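You operate a simulated robot arm through the tools that you are given. There is no shell and no other tool.

Carry out the task below with a simulated robot arm. There is one attempt and no reset: what you move stays moved.

TASK
Finish the refill, then run the humidifier until the meter settles at 45 %.
Fine: clear bottle into its empty bay; tank lid on before the power; turn the mist knob; ready lamp lit. Set down upright: clear bottle.
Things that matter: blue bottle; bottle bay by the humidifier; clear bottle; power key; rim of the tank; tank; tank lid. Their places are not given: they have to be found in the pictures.

It is judged by the outcome, as a careful person would: the job done as asked, and still so three seconds after it is handed in. It fails if anything else is knocked over, pushed out of place, dropped, spilled or broken. Lids that push on must go on centred and level and be pressed home; caps that screw on are set level and turned clockwise until they are tight.

THE ROBOT
A 7-joint arm with a two-finger parallel gripper, fixed in place. Base frame: the origin is at the foot of the arm, x ahead of it, y to its left, z up; the work surface is at about z = 50. Units: cm, degrees, N and s.
With the tool pointing down near the work surface it reaches from about 10 to 62 cm from the base axis. Its first joint turns from -66.0 to 66.0 degrees. Payload 1.57 kg.
Tool frame: the origin (TCP) lies between the finger pads and is the grasp point; the fingertips stand 3 cm ahead of it; z points along the fingers, y is the line along which they close. The gripper opens to 8 cm. The fingers are 1.7 cm wide and 1.2 cm thick; the gripper's body (4 by 8.2 cm) begins 8 cm behind the TCP.
Orientation is told as [roll, pitch, yaw] about the base's x, y, z axes, in that order, counted from this pose: with the fingers straight down and closing along the base's y, the tool's x points along the base's -x, its y along +y and its z along -z.

THE INTERFACE
- The arm moves only by the tool send_rows. Its argument "motion" is one flat list of numbers, 6 for each row, row after row: the shift along the tool's x, y, z in m, then the turn, a rotation vector about the tool's x, y, z in degrees. In form: [dx, dy, dz, wx, wy, wz, dx, dy, dz, wx, wy, wz, ...]. A call has 1 to 20 rows; each row shifts and turns the commanded pose from where the row before left it, along the tool's axes as they then stand. "jaw" is the finger opening in m, from 0 to 0.08, set as the call begins (left out, the last holds). Each row takes 0.2 s and may step no farther than 5 cm and 8.6 degrees from the row before; otherwise, or with a gripper value out of range, the whole call is refused. A pose out of reach is approached as far as the arm can. The call stops where the force on the tool passes 80 N (or 10 N more than at its start, if that is more) or the arm is blocked; 0.2 s more then pass. Each finger travels about 7.2 cm/s and halts on what it meets, pressing with about 31 N; the grip force reading is that of the motor and also rises with nothing between the fingers. The clock runs only during rows and for 0.2 s after the last one: add rows that do not move to give the fingers time. The reply holds the time, the measured pose of the TCP, the force on the tool along the base axes, the opening and the grip force, in the units named above and with some noise, with the torque about the TCP (base axes, N m) and any sound that the robot's microphone picked up.
- Cameras (640 x 400 px; columns grow to the right, rows downward): "scene" is fixed at [4.84, 43.39, 141.13]; the picture's right is [-0.79, -0.61, 0.00], its down [-0.42, 0.55, -0.72] and it looks along [0.44, -0.57, -0.69] (base axes); focal length 356 px, centre (320, 200). "wrist" rides on the gripper at [7.2, -0.7, -12.2] in the tool frame; the picture's right is [0.09, 1.00, 0.00], its down [-0.84, 0.08, -0.54] and it looks along [-0.54, 0.05, 0.84] (tool axes); focal length 238 px, centre (320, 200).
- get_image(camera): a new picture of that camera. No time passes.
- measure_at(camera, pixels): for up to 12 pixels [column, row] of the newest picture of that camera ("zoom" is the newest enlarged one), the place [x, y, z] in the base frame of the surface seen there, good to about 0.2 cm. No time passes.
- close_up(camera, box): a new picture of the part [left, top, right, bottom] of that camera's present view, enlarged. No time passes.
- finish_job(): hands the job in; it is judged then, once.

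Unless the task says otherwise, let go and move clear before handing in.

The tools are called as name(argument=value, ...) on one line, values as JSON. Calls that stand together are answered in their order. send_rows: Moves the arm, as the interface text tells. Its arguments: {"type":"object","properties":{"motion":{"type":"array"},"jaw":{"type":"number"}},"required":["motion"]} The other tools are called the same way: get_image (camera) takes a picture; measure_at (camera, pixels) gives the place of the surface under pixels of a picture; close_up (camera, box) takes an enlarged picture of a part of a camera's view; finish_job () hands the job in.

At the start:

```text
t: 0.0
tool_pos: [38.1, -9.56, 94.07]
tool_rot: [0.1, 0.0, 0.0]
force: [-0.3, 0.5, 0.8]
moment: [0.01, 0.02, -0.01]
opening: 8.03
grasp_force: 0.0
```

scene: 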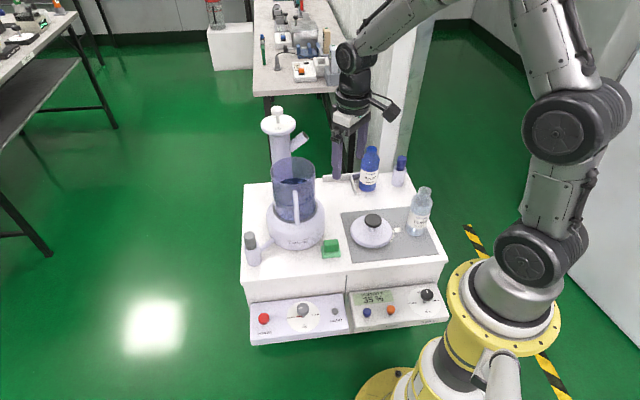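
wrist: 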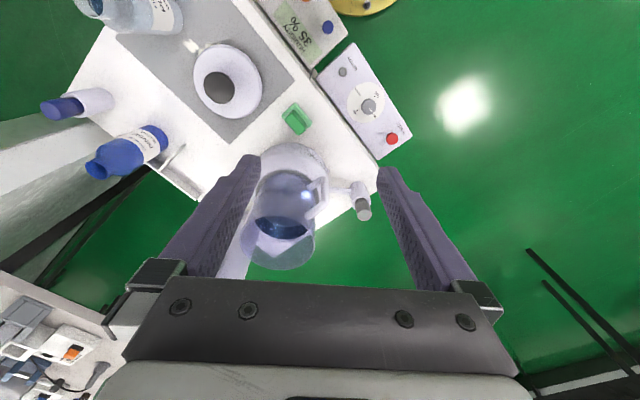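

The scene shows a humidifier with an open tank (about 293,190), its lid on a grey mat (372,230), a clear bottle (419,210), a blue bottle (369,168), and panels with knobs in front. I'll take enlarged views before moving anything.

close_up(camera="scene", box=[230, 90, 390, 190])

close_up(camera="scene", box=[330, 140, 458, 220])

close_up(camera="scene", box=[230, 180, 390, 280])

close_up(camera="scene", box=[240, 270, 352, 350])

close_up(camera="scene", box=[340, 260, 452, 340])

close_up(camera="wrist", box=[40, 0, 280, 180])

close_up(camera="wrist", box=[240, 0, 440, 140])

```text
4.00 times, centred on (310, 140) of scene
```

zoom: 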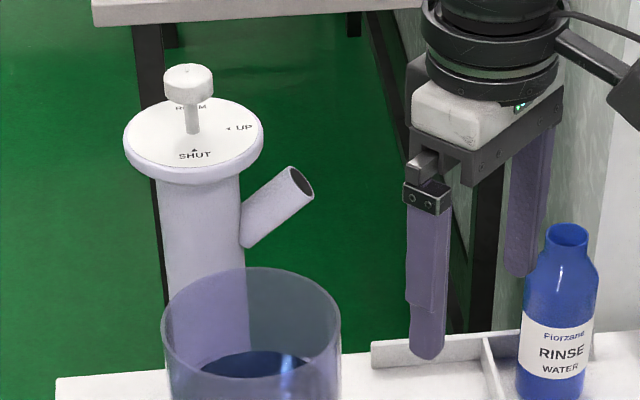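

```text
5.00 times, centred on (394, 180) of scene
```

zoom: 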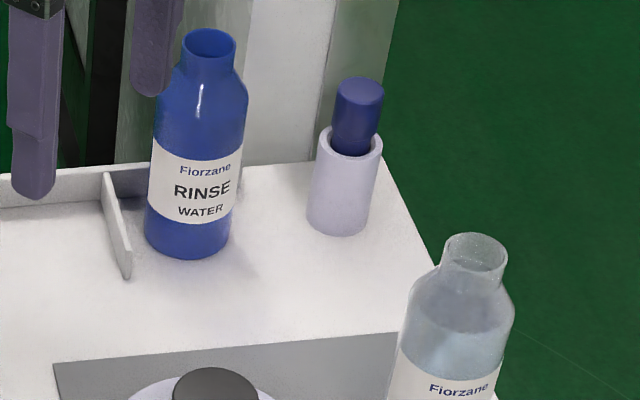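

```text
4.00 times, centred on (310, 230) of scene
```

zoom: 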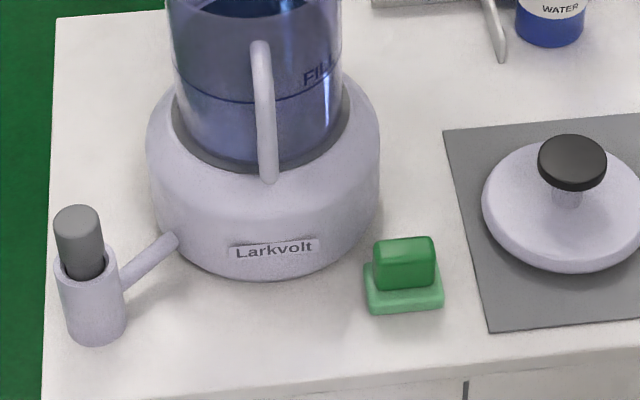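

```text
5.00 times, centred on (296, 310) of scene
```

zoom: 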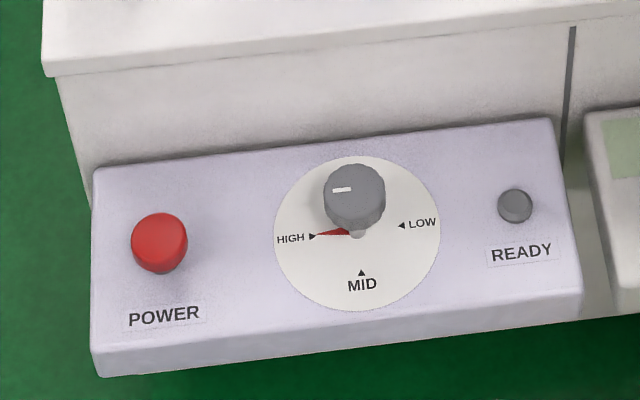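

```text
5.00 times, centred on (396, 300) of scene
```

zoom: 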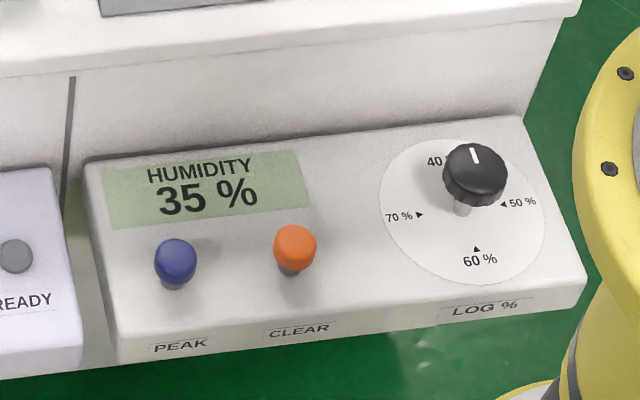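

```text
2.22 times, centred on (160, 90) of wrist
```

zoom: 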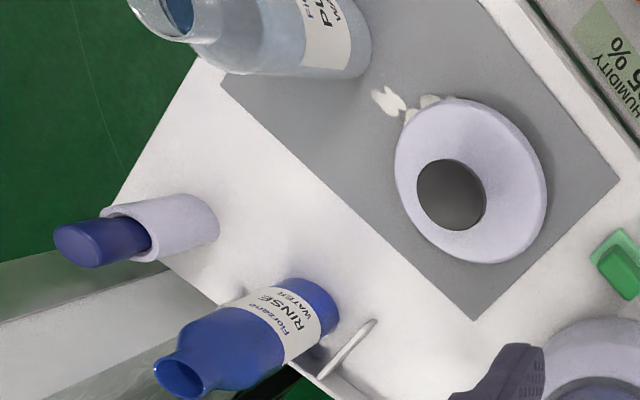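

```text
2.86 times, centred on (340, 70) of wrist
```

zoom: 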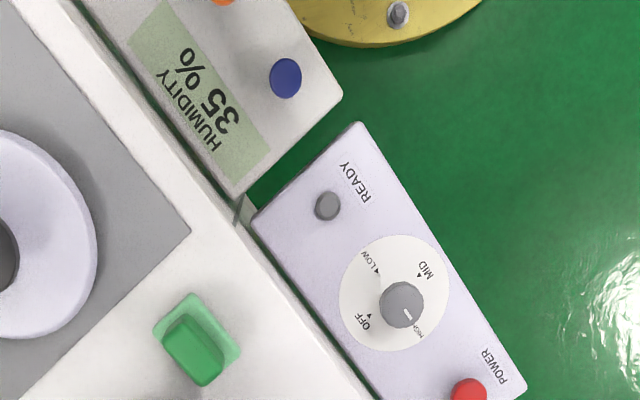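

The tank, the dial and the bay need closer looks: I need the water level against the FILL line, the knob pointers, and the bay dividers near (345,182). I'll zoom further before moving.

close_up(camera="scene", box=[262, 150, 326, 190])

close_up(camera="scene", box=[262, 185, 326, 225])

close_up(camera="scene", box=[254, 100, 318, 140])

close_up(camera="scene", box=[315, 165, 379, 205])

close_up(camera="scene", box=[390, 180, 454, 240])

close_up(camera="scene", box=[278, 290, 342, 330])

close_up(camera="wrist", box=[210, 130, 380, 280])

close_up(camera="wrist", box=[160, 20, 280, 130])

close_up(camera="wrist", box=[330, 70, 410, 160])

```text
10.00 times, centred on (294, 170) of scene
```

zoom: 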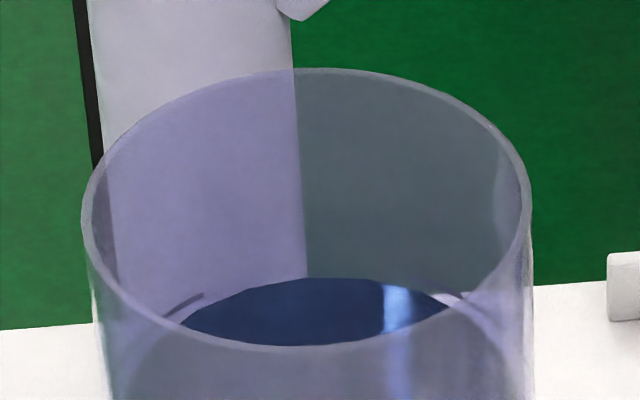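

```text
10.00 times, centred on (294, 205) of scene
```

zoom: 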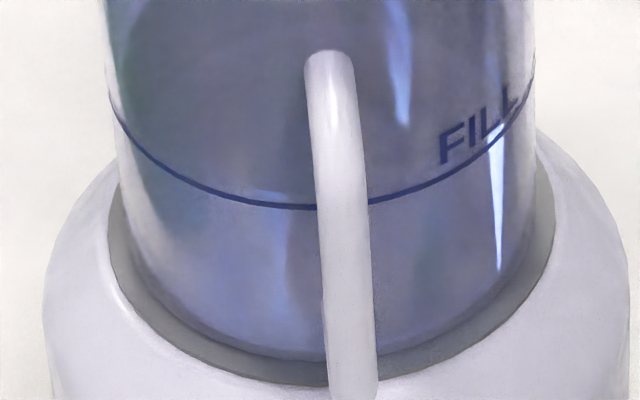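

```text
10.00 times, centred on (286, 120) of scene
```

zoom: 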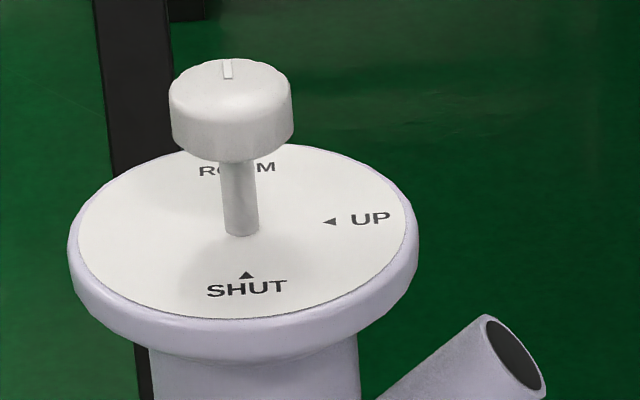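

```text
10.00 times, centred on (347, 185) of scene
```

zoom: 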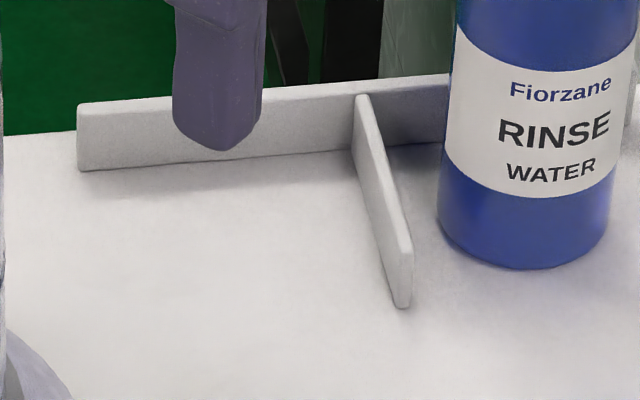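

```text
6.67 times, centred on (422, 210) of scene
```

zoom: 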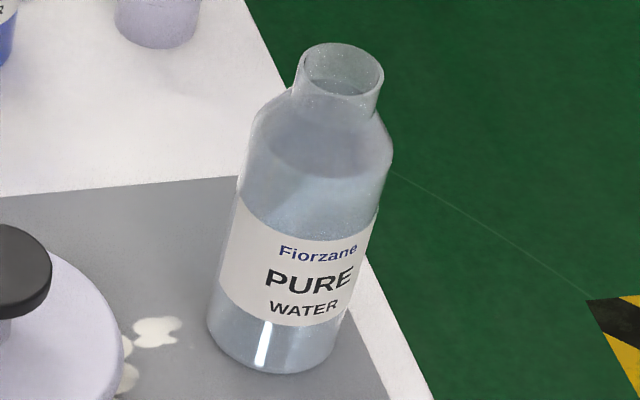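

```text
10.00 times, centred on (310, 310) of scene
```

zoom: 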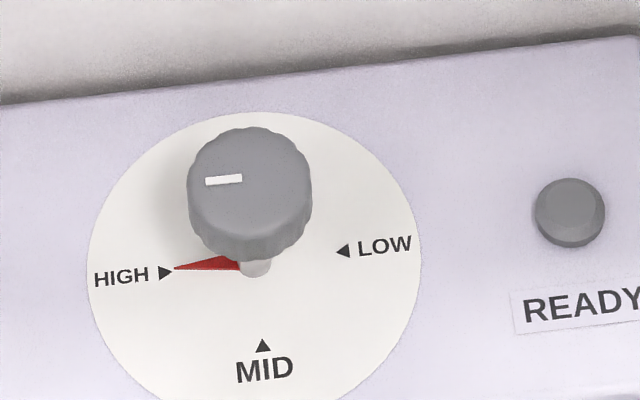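

```text
2.67 times, centred on (295, 205) of wrist
```

zoom: 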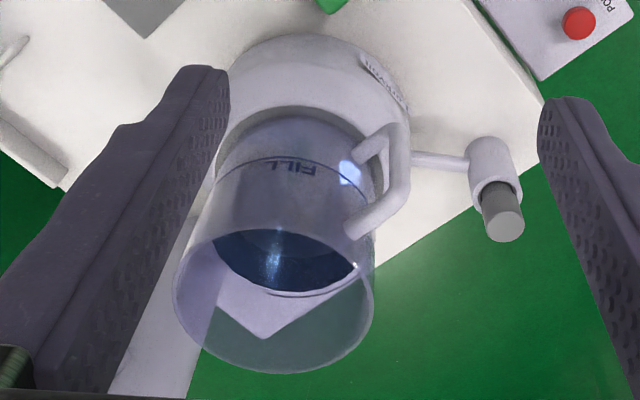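

```text
3.64 times, centred on (220, 75) of wrist
```

zoom: 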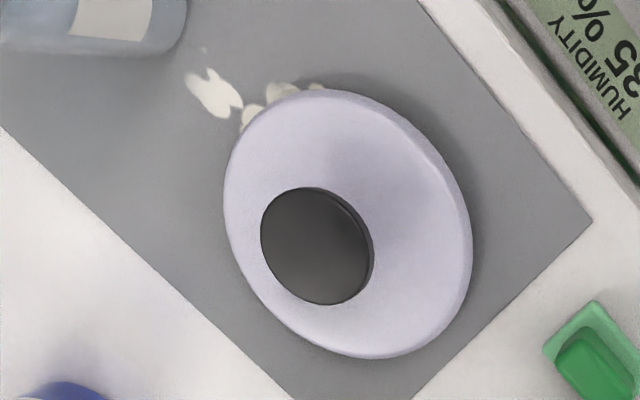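

```text
4.44 times, centred on (370, 115) of wrist
```

zoom: 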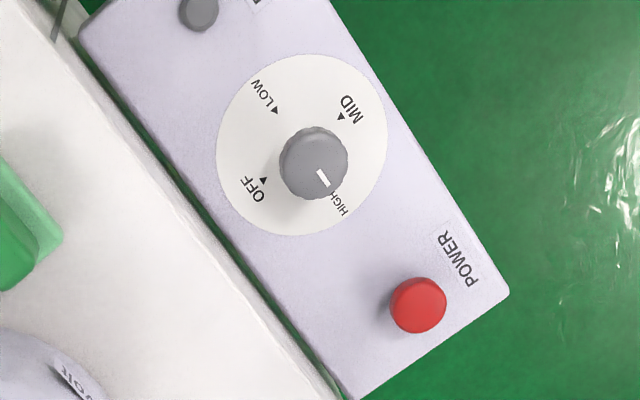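

The mist knob points to HIGH, the vent knob mark points toward ROOM, and water is visible in the tank at about (292,181). I'll measure the tank, water level, FILL line, lid, bottles, bay and panels.

measure_at(camera="scene", pixels=[[292, 181], [298, 180], [286, 182], [288, 205.7], [300, 205.0], [292, 184.5], [293.5, 157.3], [270.6, 172], [314.8, 172], [295, 195], [296, 210], [293, 222]])

measure_at(camera="scene", pixels=[[372, 220], [372, 226], [352, 228], [392, 230], [372, 247], [372, 213], [345, 215], [380, 205], [400, 232], [435, 250], [352, 262], [410, 232]])

measure_at(camera="scene", pixels=[[424, 187], [424, 195], [418, 190], [428, 190], [422, 212], [415, 235], [369, 150], [369, 175], [367, 191], [400, 160], [397, 185], [325, 180]])

measure_at(camera="scene", pixels=[[324, 181.5], [323, 176.5], [351, 175], [355.5, 194.5], [352, 180], [340, 190], [335, 200], [372, 192], [360, 200], [250, 240], [253, 262], [332, 243]])

measure_at(camera="scene", pixels=[[264, 318], [303, 309], [302, 322], [334, 311], [300, 330], [270, 335], [368, 312], [390, 309], [427, 294], [375, 297], [420, 320], [255, 305]])

measure_at(camera="scene", pixels=[[277, 108], [278, 118], [285, 125], [303, 136], [280, 160], [245, 185], [247, 280], [440, 255], [350, 285], [430, 200], [250, 250], [262, 240]])

measure_at(camera="wrist", pixels=[[285, 228], [275, 225], [285, 192], [316, 200], [323, 180], [308, 208], [290, 170], [363, 210], [240, 190], [285, 267], [245, 240], [318, 245]])

```text
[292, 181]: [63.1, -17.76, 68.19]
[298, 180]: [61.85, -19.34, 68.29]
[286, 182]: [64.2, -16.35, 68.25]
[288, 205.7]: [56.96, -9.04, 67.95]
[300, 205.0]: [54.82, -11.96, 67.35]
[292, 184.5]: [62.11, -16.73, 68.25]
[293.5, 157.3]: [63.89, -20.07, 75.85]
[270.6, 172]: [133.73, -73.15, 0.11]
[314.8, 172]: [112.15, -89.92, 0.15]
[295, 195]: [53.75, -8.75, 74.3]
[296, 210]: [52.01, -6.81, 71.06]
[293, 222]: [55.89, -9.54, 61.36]
```

```text
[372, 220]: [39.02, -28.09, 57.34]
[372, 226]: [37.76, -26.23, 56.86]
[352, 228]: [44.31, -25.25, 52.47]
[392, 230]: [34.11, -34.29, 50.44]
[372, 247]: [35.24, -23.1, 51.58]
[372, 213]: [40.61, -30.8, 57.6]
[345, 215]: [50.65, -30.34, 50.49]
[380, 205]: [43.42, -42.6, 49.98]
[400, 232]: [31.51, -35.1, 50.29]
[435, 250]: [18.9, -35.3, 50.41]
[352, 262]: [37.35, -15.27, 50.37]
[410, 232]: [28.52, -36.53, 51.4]
```

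```text
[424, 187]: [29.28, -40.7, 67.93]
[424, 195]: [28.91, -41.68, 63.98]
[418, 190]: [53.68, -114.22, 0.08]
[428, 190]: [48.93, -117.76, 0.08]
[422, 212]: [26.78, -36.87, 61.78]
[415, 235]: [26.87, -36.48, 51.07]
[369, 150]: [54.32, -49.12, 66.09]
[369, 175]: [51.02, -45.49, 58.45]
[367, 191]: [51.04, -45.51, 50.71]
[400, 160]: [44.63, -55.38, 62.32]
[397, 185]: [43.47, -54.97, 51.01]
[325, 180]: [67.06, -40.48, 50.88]
```

```text
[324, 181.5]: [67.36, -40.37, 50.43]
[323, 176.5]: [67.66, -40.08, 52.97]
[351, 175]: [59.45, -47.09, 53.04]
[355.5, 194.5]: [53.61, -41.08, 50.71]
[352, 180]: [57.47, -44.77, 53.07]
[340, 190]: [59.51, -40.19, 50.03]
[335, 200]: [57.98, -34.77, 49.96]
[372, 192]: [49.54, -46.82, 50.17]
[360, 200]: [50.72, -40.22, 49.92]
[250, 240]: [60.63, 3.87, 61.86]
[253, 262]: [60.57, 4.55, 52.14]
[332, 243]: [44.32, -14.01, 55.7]
```

```text
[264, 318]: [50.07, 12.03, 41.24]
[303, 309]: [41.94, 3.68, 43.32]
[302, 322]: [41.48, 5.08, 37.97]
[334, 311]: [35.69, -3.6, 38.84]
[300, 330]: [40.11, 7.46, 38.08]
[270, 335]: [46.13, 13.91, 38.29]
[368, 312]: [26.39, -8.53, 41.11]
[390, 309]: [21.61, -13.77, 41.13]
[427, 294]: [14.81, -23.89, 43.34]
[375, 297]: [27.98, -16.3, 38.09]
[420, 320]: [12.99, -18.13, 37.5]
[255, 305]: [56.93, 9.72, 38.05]
```

```text
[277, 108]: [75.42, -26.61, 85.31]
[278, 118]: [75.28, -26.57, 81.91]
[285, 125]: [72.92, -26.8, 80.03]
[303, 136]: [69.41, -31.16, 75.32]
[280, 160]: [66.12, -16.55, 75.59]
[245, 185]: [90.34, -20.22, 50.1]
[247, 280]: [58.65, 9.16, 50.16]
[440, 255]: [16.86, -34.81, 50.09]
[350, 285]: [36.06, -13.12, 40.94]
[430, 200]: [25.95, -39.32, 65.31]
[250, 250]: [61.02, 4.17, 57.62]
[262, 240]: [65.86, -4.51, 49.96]
```

```text
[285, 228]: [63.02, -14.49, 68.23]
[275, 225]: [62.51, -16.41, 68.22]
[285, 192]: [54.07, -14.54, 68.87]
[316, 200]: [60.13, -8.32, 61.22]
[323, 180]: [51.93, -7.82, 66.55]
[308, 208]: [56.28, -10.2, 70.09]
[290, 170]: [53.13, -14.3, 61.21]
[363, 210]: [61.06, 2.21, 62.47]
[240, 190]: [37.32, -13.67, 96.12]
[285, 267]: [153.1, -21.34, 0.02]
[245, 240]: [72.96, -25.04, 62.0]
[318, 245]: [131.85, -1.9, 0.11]
```

Water surface reads z≈68.2 and the FILL line z≈67.9, so the tank looks already filled to the line. I'll verify that more finely and get precise rim, lid and bottle positions from zooms.

close_up(camera="scene", box=[262, 150, 326, 190])

measure_at(camera="zoom", pixels=[[88, 212], [100, 185], [150, 130], [220, 90], [315, 72], [400, 84], [470, 118], [515, 165], [527, 215], [300, 344], [200, 325], [420, 325]])

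close_up(camera="scene", box=[262, 185, 326, 225])

measure_at(camera="zoom", pixels=[[120, 120], [140, 145], [170, 170], [210, 190], [250, 201], [290, 206], [400, 198], [440, 185], [480, 163], [510, 135], [300, 300], [250, 320]])

close_up(camera="scene", box=[340, 205, 404, 255])

close_up(camera="wrist", box=[240, 170, 340, 250])

```text
10.00 times, centred on (294, 170) of scene
```

zoom: 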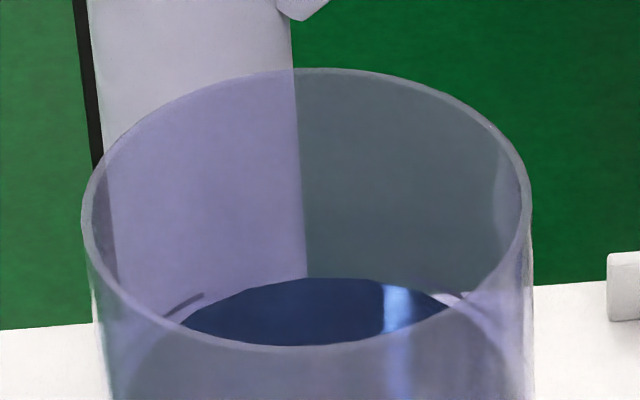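

```text
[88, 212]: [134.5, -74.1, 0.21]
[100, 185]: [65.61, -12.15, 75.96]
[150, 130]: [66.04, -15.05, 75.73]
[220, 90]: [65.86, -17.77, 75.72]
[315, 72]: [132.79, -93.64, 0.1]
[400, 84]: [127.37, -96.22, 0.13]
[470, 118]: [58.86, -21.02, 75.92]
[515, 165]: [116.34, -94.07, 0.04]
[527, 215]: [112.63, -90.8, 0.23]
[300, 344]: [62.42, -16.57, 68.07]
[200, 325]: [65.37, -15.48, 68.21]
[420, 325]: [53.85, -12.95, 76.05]
```

```text
10.00 times, centred on (294, 205) of scene
```

zoom: 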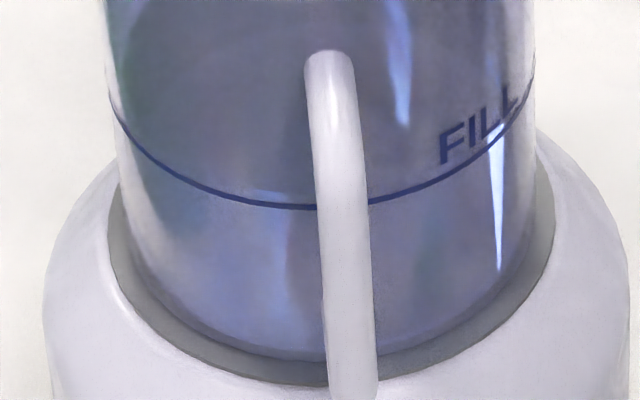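

```text
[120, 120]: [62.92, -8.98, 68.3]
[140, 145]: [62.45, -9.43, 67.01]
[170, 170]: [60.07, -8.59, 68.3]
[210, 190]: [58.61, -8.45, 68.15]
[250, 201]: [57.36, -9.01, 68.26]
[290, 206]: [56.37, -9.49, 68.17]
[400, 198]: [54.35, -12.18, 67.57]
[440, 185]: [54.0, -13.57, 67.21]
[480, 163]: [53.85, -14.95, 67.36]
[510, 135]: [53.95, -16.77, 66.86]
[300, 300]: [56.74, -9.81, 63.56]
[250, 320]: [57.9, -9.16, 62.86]
```

```text
8.00 times, centred on (372, 230) of scene
```

zoom: 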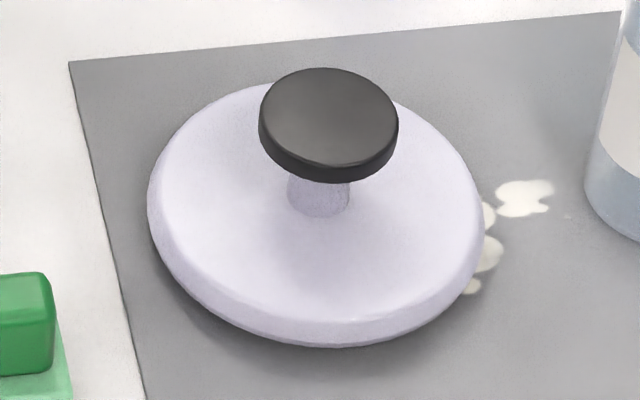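

```text
5.00 times, centred on (290, 210) of wrist
```

zoom: 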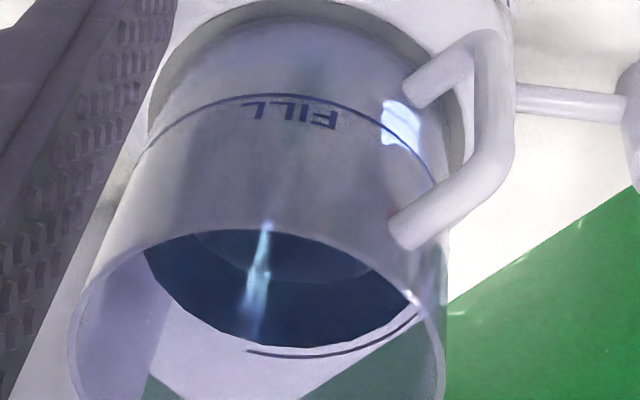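

The FILL line (z≈68.2) matches the water surface (z≈68.2), so no pouring is needed: what's left of the refill is stowing the bottle and fitting the lid. I'll measure the lid, the bottle and the bay precisely.

close_up(camera="scene", box=[340, 205, 404, 255])

measure_at(camera="zoom", pixels=[[268, 112], [392, 118], [330, 73], [330, 160], [329, 116], [290, 85], [375, 92], [320, 175], [320, 200], [310, 220], [320, 260], [320, 310]])

measure_at(camera="zoom", pixels=[[156, 205], [478, 215], [160, 165], [200, 115], [250, 92], [420, 112], [465, 165], [320, 322], [240, 300], [400, 305], [320, 340], [180, 250]])

close_up(camera="scene", box=[400, 180, 440, 240])

close_up(camera="wrist", box=[70, 0, 190, 60])

```text
8.00 times, centred on (372, 230) of scene
```

zoom: 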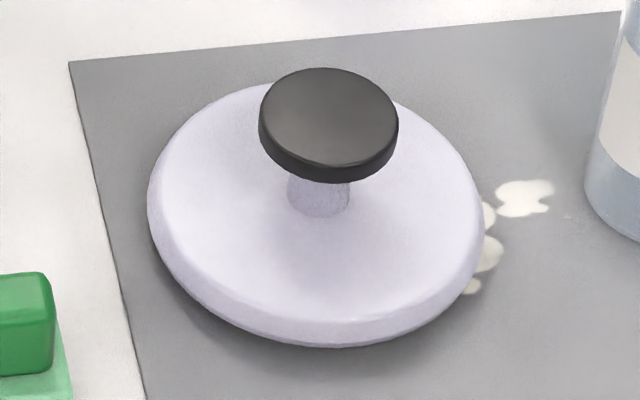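

```text
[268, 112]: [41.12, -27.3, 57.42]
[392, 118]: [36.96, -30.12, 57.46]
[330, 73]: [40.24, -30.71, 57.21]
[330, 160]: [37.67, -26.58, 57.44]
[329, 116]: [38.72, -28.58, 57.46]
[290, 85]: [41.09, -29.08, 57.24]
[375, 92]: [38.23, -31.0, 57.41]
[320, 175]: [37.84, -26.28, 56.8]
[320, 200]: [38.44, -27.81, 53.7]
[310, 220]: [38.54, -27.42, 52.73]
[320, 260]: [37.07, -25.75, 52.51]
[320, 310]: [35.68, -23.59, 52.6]
```

```text
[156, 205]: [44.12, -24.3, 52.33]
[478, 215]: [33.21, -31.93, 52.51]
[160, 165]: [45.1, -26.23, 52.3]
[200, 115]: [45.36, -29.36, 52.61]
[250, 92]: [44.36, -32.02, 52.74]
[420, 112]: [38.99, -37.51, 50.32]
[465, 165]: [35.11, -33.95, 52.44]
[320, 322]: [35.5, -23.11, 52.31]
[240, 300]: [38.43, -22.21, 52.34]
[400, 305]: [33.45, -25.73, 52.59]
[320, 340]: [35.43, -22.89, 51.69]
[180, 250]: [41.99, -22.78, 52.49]
```

```text
6.67 times, centred on (420, 210) of scene
```

zoom: 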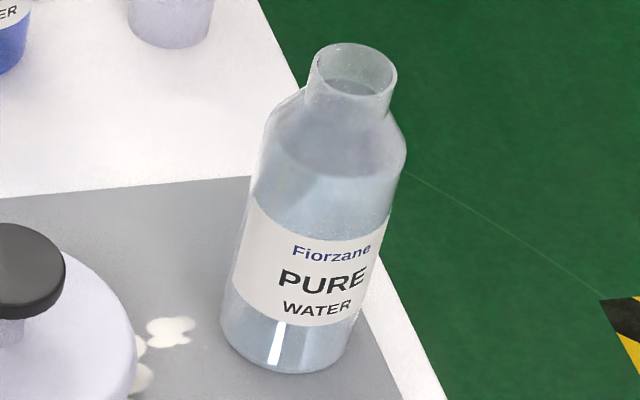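

```text
5.33 times, centred on (130, 30) of wrist
```

zoom: 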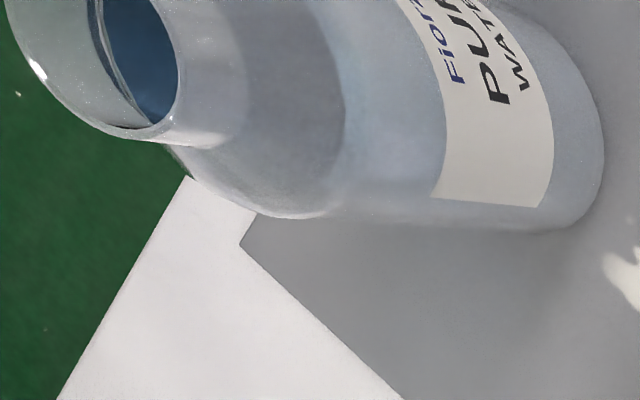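

The lid knob centre is near (39.0,-28.7), top z≈57.4, diameter 5 cm; the tank centre is near (60.0,-14.8) with the rim at z≈75.9. I'll first test, empty-handed and high up, whether the arm reaches over the tank with the tool vertical; this also gives a top view.

send_rows(motion=[-0.0438, -0.0104, 0.006, 0, 0, 0, -0.0438, -0.0104, 0.006, 0, 0, 0, -0.0438, -0.0104, 0.006, 0, 0, 0, -0.0438, -0.0104, 0.006, 0, 0, 0, -0.0438, -0.0104, 0.006, 0, 0, 0, 0, 0, 0, 0, 0, 0], jaw=0.08)

```text
t: 1.4
tool_pos: [60.0, -14.78, 91.09]
tool_rot: [0.0, 0.1, -0.1]
force: [0.0, -0.5, 0.0]
moment: [-0.03, -0.01, -0.03]
opening: 8.0
grasp_force: 0.0
```

The arm reached (60.0,-14.8,91) upright. I'll look with the wrist camera, then try lower at z≈82.

get_image(camera="wrist")

get_image(camera="scene")

```text
taken
```

wrist: 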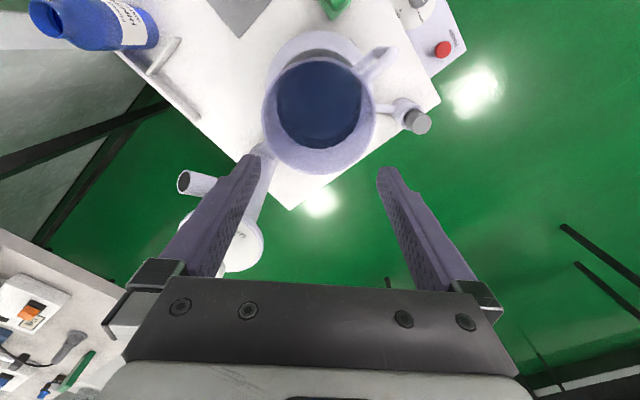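

```text
taken
```

scene: 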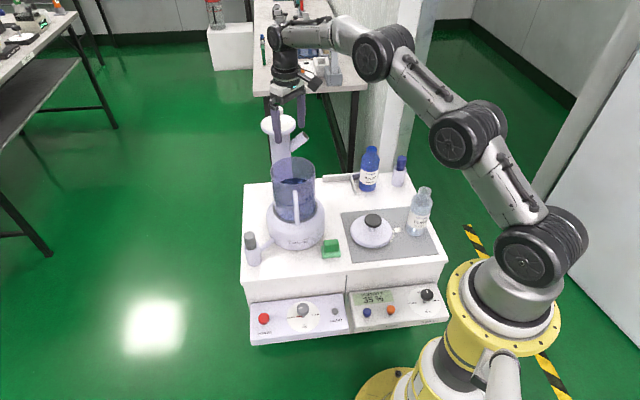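

From here the wrist camera looks into the tank (centre near (318,105)). I'll zoom on the rim and measure it to refine the tank axis.

close_up(camera="wrist", box=[250, 20, 410, 180])

close_up(camera="wrist", box=[140, 140, 290, 280])

close_up(camera="wrist", box=[20, 0, 220, 130])

```text
2.50 times, centred on (330, 100) of wrist
```

zoom: 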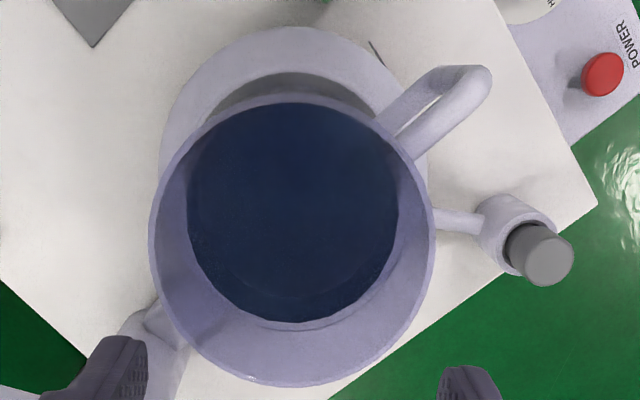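

```text
2.86 times, centred on (215, 210) of wrist
```

zoom: 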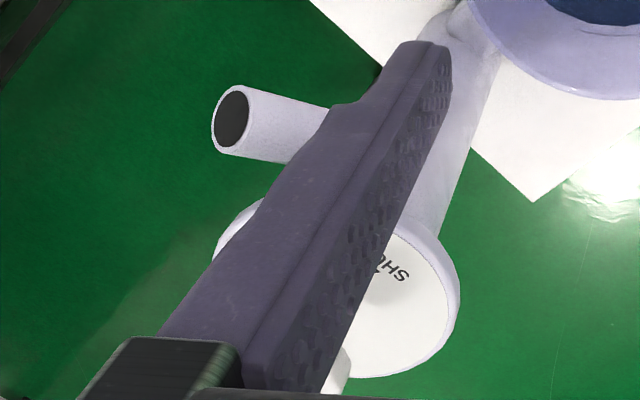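

```text
3.08 times, centred on (120, 65) of wrist
```

zoom: 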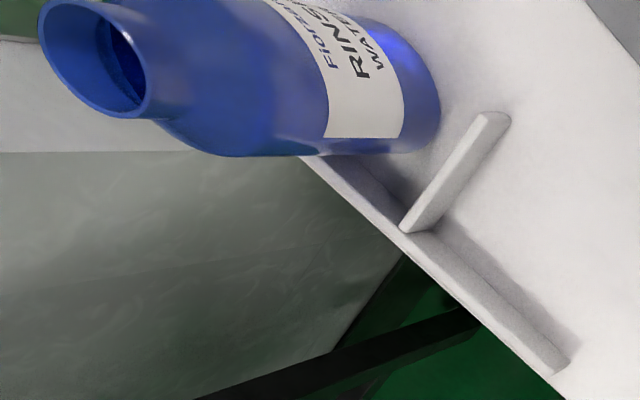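

The bay is visible: the divider runs (405,228)–(490,118) in the zoom, and the backboard ends at (560,365). I'll measure those, then the tank rim.

measure_at(camera="zoom", pixels=[[490, 118], [450, 175], [408, 225], [565, 362], [500, 305], [440, 252], [540, 200], [500, 215], [570, 330], [380, 200], [330, 165], [600, 280]])

close_up(camera="wrist", box=[250, 20, 410, 180])

measure_at(camera="zoom", pixels=[[153, 225], [160, 275], [190, 330], [240, 374], [290, 384], [350, 370], [400, 325], [428, 270], [432, 220], [420, 180], [170, 170], [200, 130]])

measure_at(camera="zoom", pixels=[[290, 97], [340, 103], [240, 106], [375, 125], [156, 250], [175, 305], [215, 358], [265, 381], [320, 380], [375, 352], [415, 300], [432, 245]])

```text
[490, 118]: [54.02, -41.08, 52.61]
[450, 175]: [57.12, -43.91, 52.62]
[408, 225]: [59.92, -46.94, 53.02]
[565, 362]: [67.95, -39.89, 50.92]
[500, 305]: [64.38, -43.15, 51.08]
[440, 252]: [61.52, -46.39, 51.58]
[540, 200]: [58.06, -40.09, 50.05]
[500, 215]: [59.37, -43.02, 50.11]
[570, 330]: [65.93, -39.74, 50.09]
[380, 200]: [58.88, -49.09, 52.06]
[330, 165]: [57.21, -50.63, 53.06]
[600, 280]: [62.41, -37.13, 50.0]
```

```text
2.50 times, centred on (330, 100) of wrist
```

zoom: 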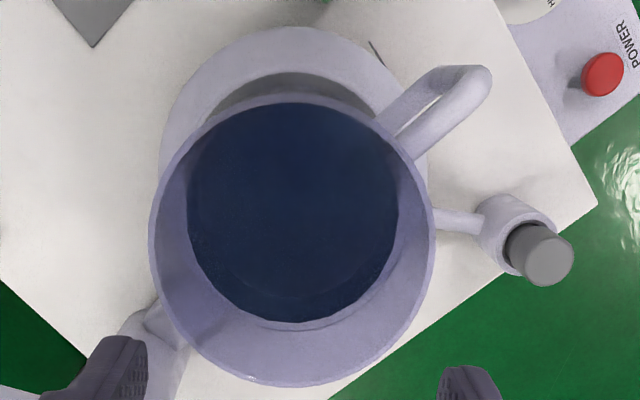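

```text
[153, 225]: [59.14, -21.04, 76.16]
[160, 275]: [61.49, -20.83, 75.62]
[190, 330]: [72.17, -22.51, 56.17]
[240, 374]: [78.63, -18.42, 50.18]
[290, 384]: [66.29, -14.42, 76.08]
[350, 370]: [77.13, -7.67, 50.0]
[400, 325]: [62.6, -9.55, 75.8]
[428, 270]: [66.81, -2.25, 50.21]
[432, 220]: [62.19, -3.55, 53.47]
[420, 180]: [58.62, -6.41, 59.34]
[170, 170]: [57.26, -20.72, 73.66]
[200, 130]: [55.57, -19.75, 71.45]
```

```text
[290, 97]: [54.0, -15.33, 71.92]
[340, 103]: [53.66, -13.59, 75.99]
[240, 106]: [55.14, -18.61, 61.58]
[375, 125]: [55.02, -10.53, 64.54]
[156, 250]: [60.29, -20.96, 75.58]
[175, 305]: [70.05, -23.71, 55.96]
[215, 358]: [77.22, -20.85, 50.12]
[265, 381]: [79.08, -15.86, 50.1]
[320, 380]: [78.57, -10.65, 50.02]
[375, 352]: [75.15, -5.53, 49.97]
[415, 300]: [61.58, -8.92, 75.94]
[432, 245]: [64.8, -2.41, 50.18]
```

Tank axis is about (60.0,-14.9) with the rim at z≈75.9, and the empty bay centre is about (60.4,-40.0). Now I'll move above the lid knob at (39.0,-28.7).

send_rows(motion=[0.03, -0.01989, 0.0273, 0, 0, 0, 0.03, -0.01989, 0.0273, 0, 0, 0, 0.03, -0.01989, 0.0273, 0, 0, 0, 0.03, -0.01989, 0.0273, 0, 0, 0, 0.03, -0.01989, 0.0273, 0, 0, 0, 0.03, -0.01989, 0.0273, 0, 0, 0, 0.03, -0.01989, 0.0273, 0, 0, 0, 0, 0, 0, 0, 0, 0])

get_image(camera="wrist")

get_image(camera="scene")

```text
t: 3.2
tool_pos: [38.8, -28.79, 71.95]
tool_rot: [0.1, -0.1, 0.0]
force: [-0.3, 1.5, 0.0]
moment: [-0.01, 0.02, 0.0]
opening: 7.98
grasp_force: 0.0
```

```text
taken
```

wrist: 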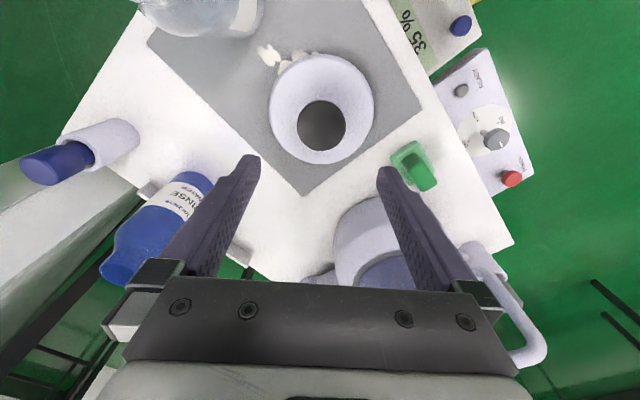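

```text
taken
```

scene: 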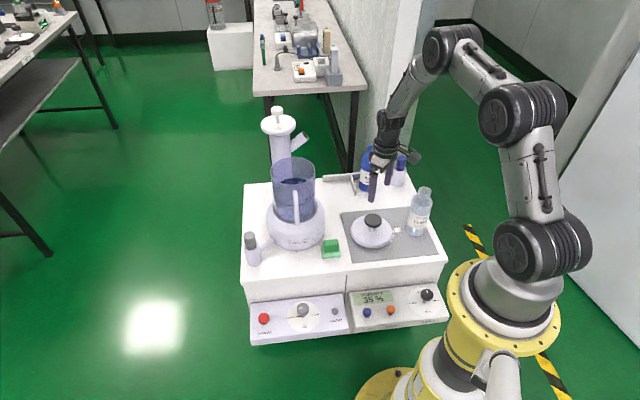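

I'm above the lid at (38.8,-28.8,72); the knob shows at (321,125). I'll zoom in to refine its centre.

close_up(camera="wrist", box=[260, 40, 390, 170])

measure_at(camera="wrist", pixels=[[321, 122], [300, 122], [342, 124], [321, 103], [321, 143], [305, 110], [337, 110], [336, 138], [306, 138], [273, 105], [370, 105], [320, 60]])

measure_at(camera="wrist", pixels=[[190, 5], [210, 15], [240, 5], [200, 30], [250, 20], [180, 20], [160, 10], [230, 30], [259, 10], [280, 70], [300, 158], [345, 150]])

```text
3.08 times, centred on (325, 105) of wrist
```

zoom: 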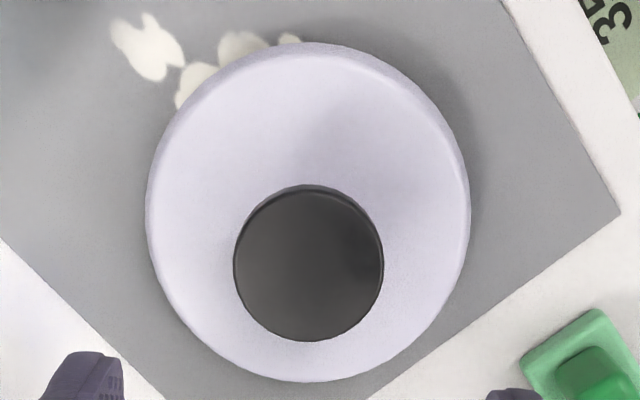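

```text
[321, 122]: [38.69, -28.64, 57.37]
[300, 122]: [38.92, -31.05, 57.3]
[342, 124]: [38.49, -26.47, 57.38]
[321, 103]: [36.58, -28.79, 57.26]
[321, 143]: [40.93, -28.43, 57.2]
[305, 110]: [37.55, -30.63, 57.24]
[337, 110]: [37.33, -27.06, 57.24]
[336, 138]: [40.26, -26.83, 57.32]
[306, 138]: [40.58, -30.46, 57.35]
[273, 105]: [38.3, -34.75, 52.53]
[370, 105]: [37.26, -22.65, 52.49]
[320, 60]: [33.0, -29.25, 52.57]
```

```text
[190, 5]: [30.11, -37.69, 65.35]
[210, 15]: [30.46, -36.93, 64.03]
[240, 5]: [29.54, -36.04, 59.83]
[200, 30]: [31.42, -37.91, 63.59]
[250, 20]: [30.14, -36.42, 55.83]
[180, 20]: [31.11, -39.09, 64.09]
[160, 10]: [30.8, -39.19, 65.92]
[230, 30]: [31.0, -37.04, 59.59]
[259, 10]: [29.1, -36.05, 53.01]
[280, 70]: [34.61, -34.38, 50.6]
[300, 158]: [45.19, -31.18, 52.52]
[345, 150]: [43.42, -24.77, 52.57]
```

The knob centre is (39.05,-28.6), nearly under the tool. I'll correct by 0.2 cm and descend to TCP z≈56.6, so the tips stay about 1 cm above the lid plate (z 52.5).

send_rows(motion=[-0.0005, 0.0004, 0.0384, 0, 0, 0, -0.0005, 0.0004, 0.0384, 0, 0, 0, -0.0005, 0.0004, 0.0384, 0, 0, 0, -0.0007, 0.0004, 0.0384, 0, 0, 0, 0, 0, 0, 0, 0, 0], jaw=0.08)

get_image(camera="wrist")

close_up(camera="scene", box=[330, 180, 430, 260])

```text
t: 4.4
tool_pos: [39.23, -28.53, 56.71]
tool_rot: [0.0, -0.1, 0.0]
force: [0.4, 0.3, 0.3]
moment: [0.01, -0.01, 0.02]
opening: 7.98
grasp_force: 0.1
```

```text
taken
```

wrist: 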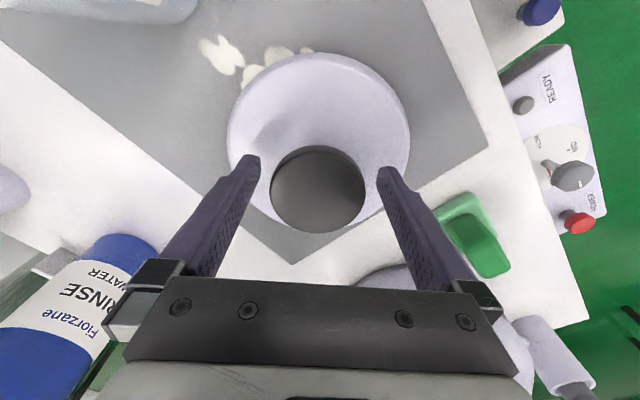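

```text
5.00 times, centred on (380, 220) of scene
```

zoom: 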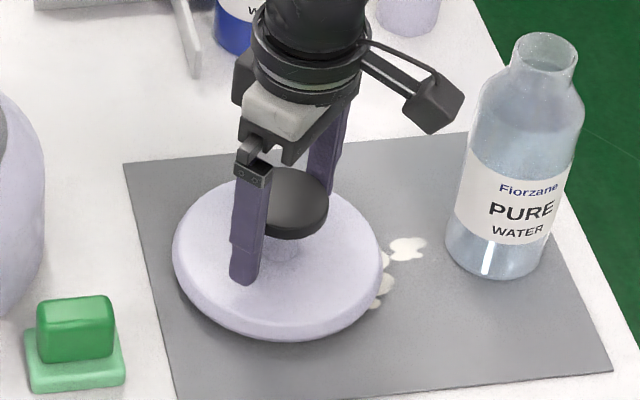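

The fingers straddle the knob centrally (knob at about (318,190), TCP projects to (321,192)). I'll close on it.

send_rows(motion=[0, 0, 0, 0, 0, 0, 0, 0, 0, 0, 0, 0, 0, 0, 0, 0, 0, 0, 0, 0, 0, 0, 0, 0], jaw=0.04)

get_image(camera="wrist")

```text
t: 5.4
tool_pos: [39.16, -28.36, 56.59]
tool_rot: [0.0, -0.1, 0.1]
force: [-0.2, -0.1, 0.2]
moment: [-0.02, -0.06, 0.0]
opening: 5.42
grasp_force: 30.9
```

```text
taken
```

wrist: 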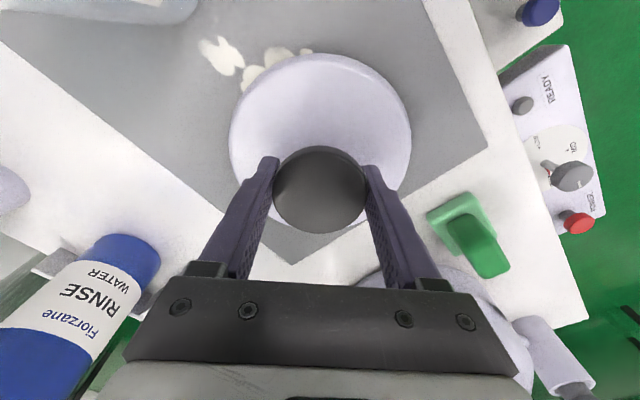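

The knob is held (opening 5.42, 31 N). I'll lift straight up gently first.

send_rows(motion=[0, 0, -0.01, 0, 0, 0, 0, 0, -0.02, 0, 0, 0, 0, 0, -0.03, 0, 0, 0, 0, 0, 0, 0, 0, 0])

close_up(camera="scene", box=[330, 170, 430, 250])

get_image(camera="wrist")

```text
t: 6.4
tool_pos: [39.03, -28.5, 62.69]
tool_rot: [0.0, -0.1, 0.0]
force: [0.1, 0.1, -0.5]
moment: [0.01, -0.03, 0.01]
opening: 4.0
grasp_force: 0.1
```

```text
5.00 times, centred on (380, 210) of scene
```

zoom: 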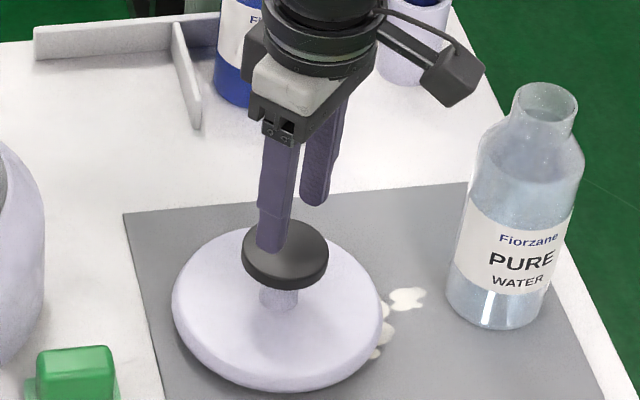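

```text
taken
```

wrist: 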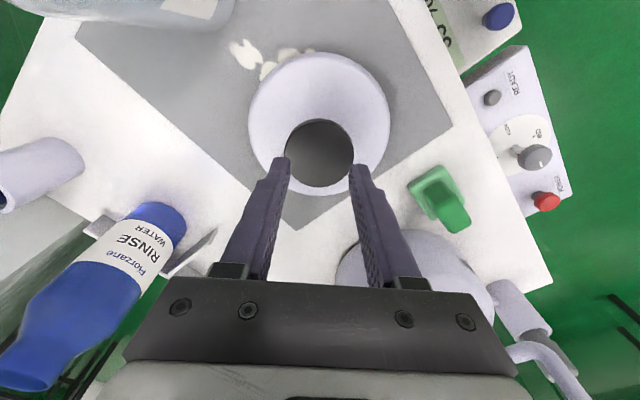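

The knob slipped out on lifting (opening fell to 4.0) and the lid still sits on the mat. I'll look closely at the knob, the lid and the pale spots at its edge before trying again.

close_up(camera="wrist", box=[220, 20, 400, 200])

close_up(camera="scene", box=[345, 200, 420, 250])

measure_at(camera="zoom", pixels=[[240, 90], [325, 80], [200, 110], [245, 105], [300, 140], [245, 125], [230, 160], [30, 170], [350, 180], [200, 275], [400, 115], [360, 170]])

measure_at(camera="wrist", pixels=[[320, 150], [290, 150], [350, 150], [320, 125], [320, 180], [250, 110], [388, 110], [320, 60], [245, 50], [270, 65], [283, 54], [262, 72]])

```text
2.22 times, centred on (310, 110) of wrist
```

zoom: 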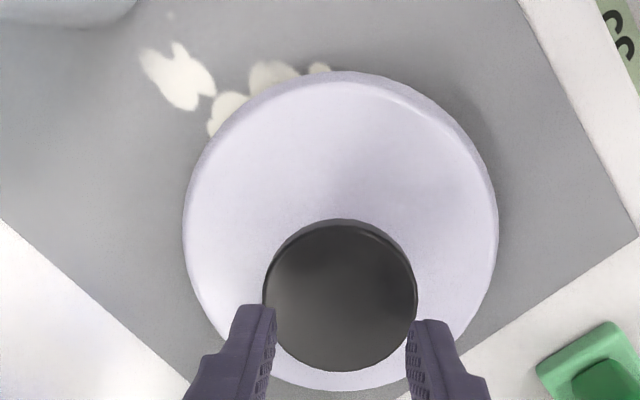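

```text
8.00 times, centred on (382, 225) of scene
```

zoom: 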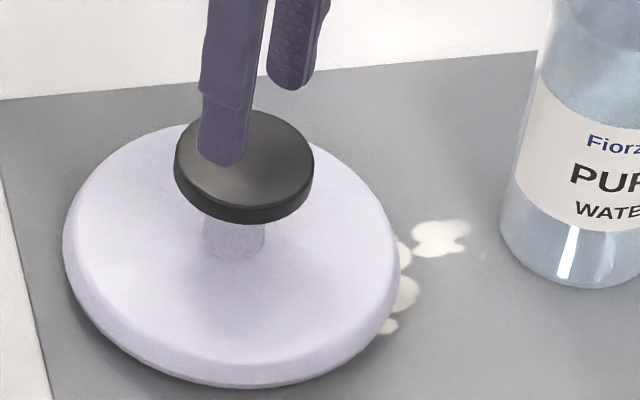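

```text
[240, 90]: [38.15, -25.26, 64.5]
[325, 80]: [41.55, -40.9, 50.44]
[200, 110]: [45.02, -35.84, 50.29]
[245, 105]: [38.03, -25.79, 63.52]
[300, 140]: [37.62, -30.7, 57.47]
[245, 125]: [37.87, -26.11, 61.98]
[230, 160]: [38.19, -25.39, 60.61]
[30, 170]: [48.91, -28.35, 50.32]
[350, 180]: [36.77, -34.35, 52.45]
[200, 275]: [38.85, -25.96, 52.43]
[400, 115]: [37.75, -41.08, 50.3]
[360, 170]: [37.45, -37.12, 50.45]
```

```text
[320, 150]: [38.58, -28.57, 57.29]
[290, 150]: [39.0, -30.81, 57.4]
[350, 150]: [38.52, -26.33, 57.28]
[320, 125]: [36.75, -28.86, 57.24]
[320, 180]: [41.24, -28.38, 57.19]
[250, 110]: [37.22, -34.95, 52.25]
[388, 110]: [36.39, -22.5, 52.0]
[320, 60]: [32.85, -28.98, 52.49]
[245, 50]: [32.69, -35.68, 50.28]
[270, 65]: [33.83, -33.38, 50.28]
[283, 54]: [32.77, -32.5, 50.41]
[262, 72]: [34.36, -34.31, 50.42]
```

The lid hasn't moved; the pale spots lie flat on the mat (z 50.3) right at the lid's edge, so it may be stuck there. I'll regrip and lift in tiny steps, watching the force to tell slipping from sticking.

send_rows(motion=[0, 0, 0, 0, 0, 0, 0, 0, 0, 0, 0, 0, 0, -0.001, 0.02, 0, 0, 0, 0, 0, 0.02, 0, 0, 0, 0, 0, 0.019, 0, 0, 0, 0, 0, 0, 0, 0, 0], jaw=0.08)

send_rows(motion=[0, 0, 0, 0, 0, 0, 0, 0, 0, 0, 0, 0, 0, 0, 0, 0, 0, 0, 0, 0, 0, 0, 0, 0], jaw=0.02)

send_rows(motion=[0, 0, -0.001, 0, 0, 0])

send_rows(motion=[0, 0, -0.001, 0, 0, 0])

send_rows(motion=[0, 0, -0.001, 0, 0, 0])

```text
t: 7.8
tool_pos: [39.17, -28.44, 56.74]
tool_rot: [-0.1, 0.0, -0.1]
force: [0.5, -0.3, 0.0]
moment: [-0.02, -0.04, 0.0]
opening: 8.0
grasp_force: 0.1
```

```text
t: 8.8
tool_pos: [39.11, -28.62, 56.84]
tool_rot: [0.0, -0.1, 0.1]
force: [-0.5, -0.2, -1.0]
moment: [0.01, -0.04, 0.04]
opening: 5.43
grasp_force: 30.8
```

```text
t: 9.2
tool_pos: [39.08, -28.57, 56.86]
tool_rot: [-0.1, 0.0, 0.0]
force: [0.2, 0.0, 0.6]
moment: [0.0, 0.04, 0.0]
opening: 5.44
grasp_force: 31.1
```

```text
t: 9.6
tool_pos: [39.05, -28.61, 57.09]
tool_rot: [0.0, -0.1, 0.1]
force: [-0.1, -0.2, 0.2]
moment: [-0.01, -0.02, 0.02]
opening: 5.42
grasp_force: 31.6
```

```text
t: 10.0
tool_pos: [39.04, -28.61, 57.11]
tool_rot: [-0.1, 0.0, 0.0]
force: [-0.4, 0.1, -1.4]
moment: [-0.03, -0.04, 0.01]
opening: 5.44
grasp_force: 31.3
```

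Lifting 3 mm shows almost no load (about -1 N). I'll raise a bit more and check whether the lid follows.

send_rows(motion=[0, 0, -0.001, 0, 0, 0, 0, 0, -0.001, 0, 0, 0, 0, 0, -0.001, 0, 0, 0])

close_up(camera="scene", box=[345, 200, 420, 250])

measure_at(camera="zoom", pixels=[[300, 170], [350, 180], [200, 275], [250, 340], [120, 220], [250, 205], [240, 380], [360, 170]])

```text
t: 10.8
tool_pos: [39.19, -28.65, 57.34]
tool_rot: [0.0, 0.0, 0.0]
force: [0.1, 0.1, -0.1]
moment: [-0.02, 0.01, 0.0]
opening: 5.42
grasp_force: 30.8
```

```text
8.00 times, centred on (382, 225) of scene
```

zoom: 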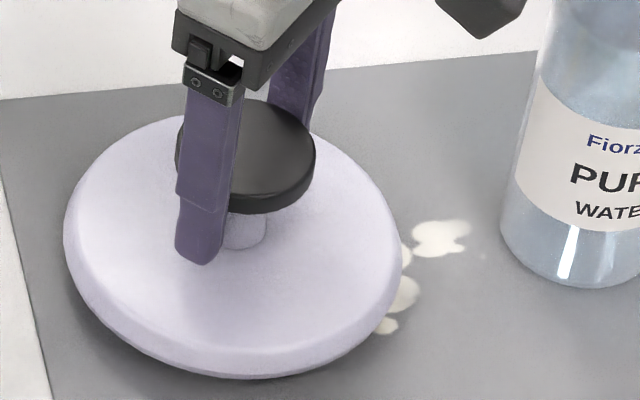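

```text
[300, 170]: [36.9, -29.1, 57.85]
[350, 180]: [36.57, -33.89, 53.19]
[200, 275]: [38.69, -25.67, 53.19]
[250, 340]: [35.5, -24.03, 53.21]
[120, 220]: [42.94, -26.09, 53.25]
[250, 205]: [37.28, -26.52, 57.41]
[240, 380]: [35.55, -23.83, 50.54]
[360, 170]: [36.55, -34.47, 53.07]
```

The lid is now rising with the fingers (plate z 53.2, up from 52.5), so a slow lift works. I'll continue slowly and check.

send_rows(motion=[0, 0, -0.001, 0, 0, 0, 0, 0, -0.0015, 0, 0, 0, 0, 0, -0.002, 0, 0, 0, 0, 0, -0.003, 0, 0, 0, 0, 0, -0.004, 0, 0, 0, 0, 0, -0.005, 0, 0, 0, 0, 0, -0.005, 0, 0, 0, 0, 0, -0.005, 0, 0, 0, 0, 0, -0.003, 0, 0, 0, 0, 0, -0.001, 0, 0, 0])

close_up(camera="scene", box=[345, 190, 420, 250])

get_image(camera="wrist")

```text
t: 13.0
tool_pos: [39.14, -28.57, 60.45]
tool_rot: [0.0, 0.0, 0.0]
force: [-0.3, 0.4, -1.7]
moment: [-0.01, -0.03, 0.01]
opening: 5.43
grasp_force: 31.0
```

```text
6.67 times, centred on (382, 220) of scene
```

zoom: 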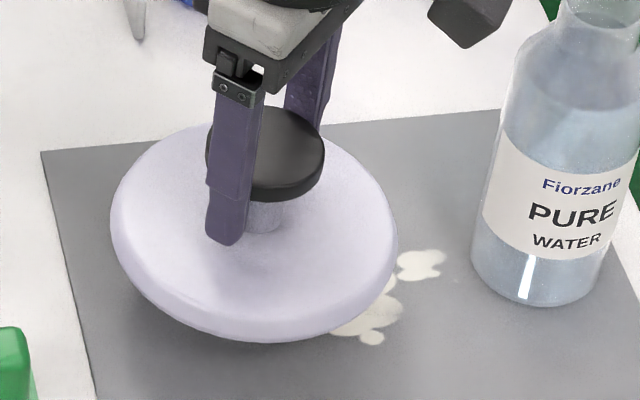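

```text
taken
```

wrist: 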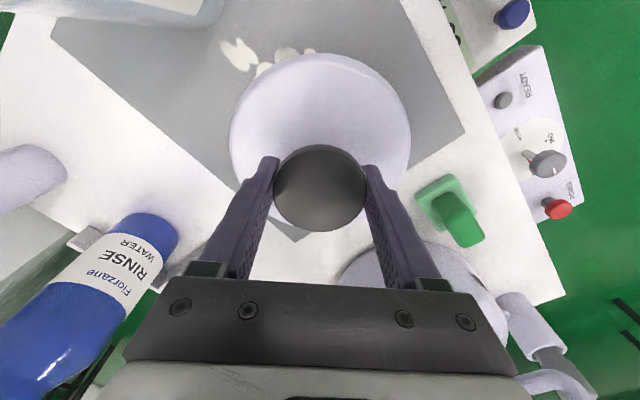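

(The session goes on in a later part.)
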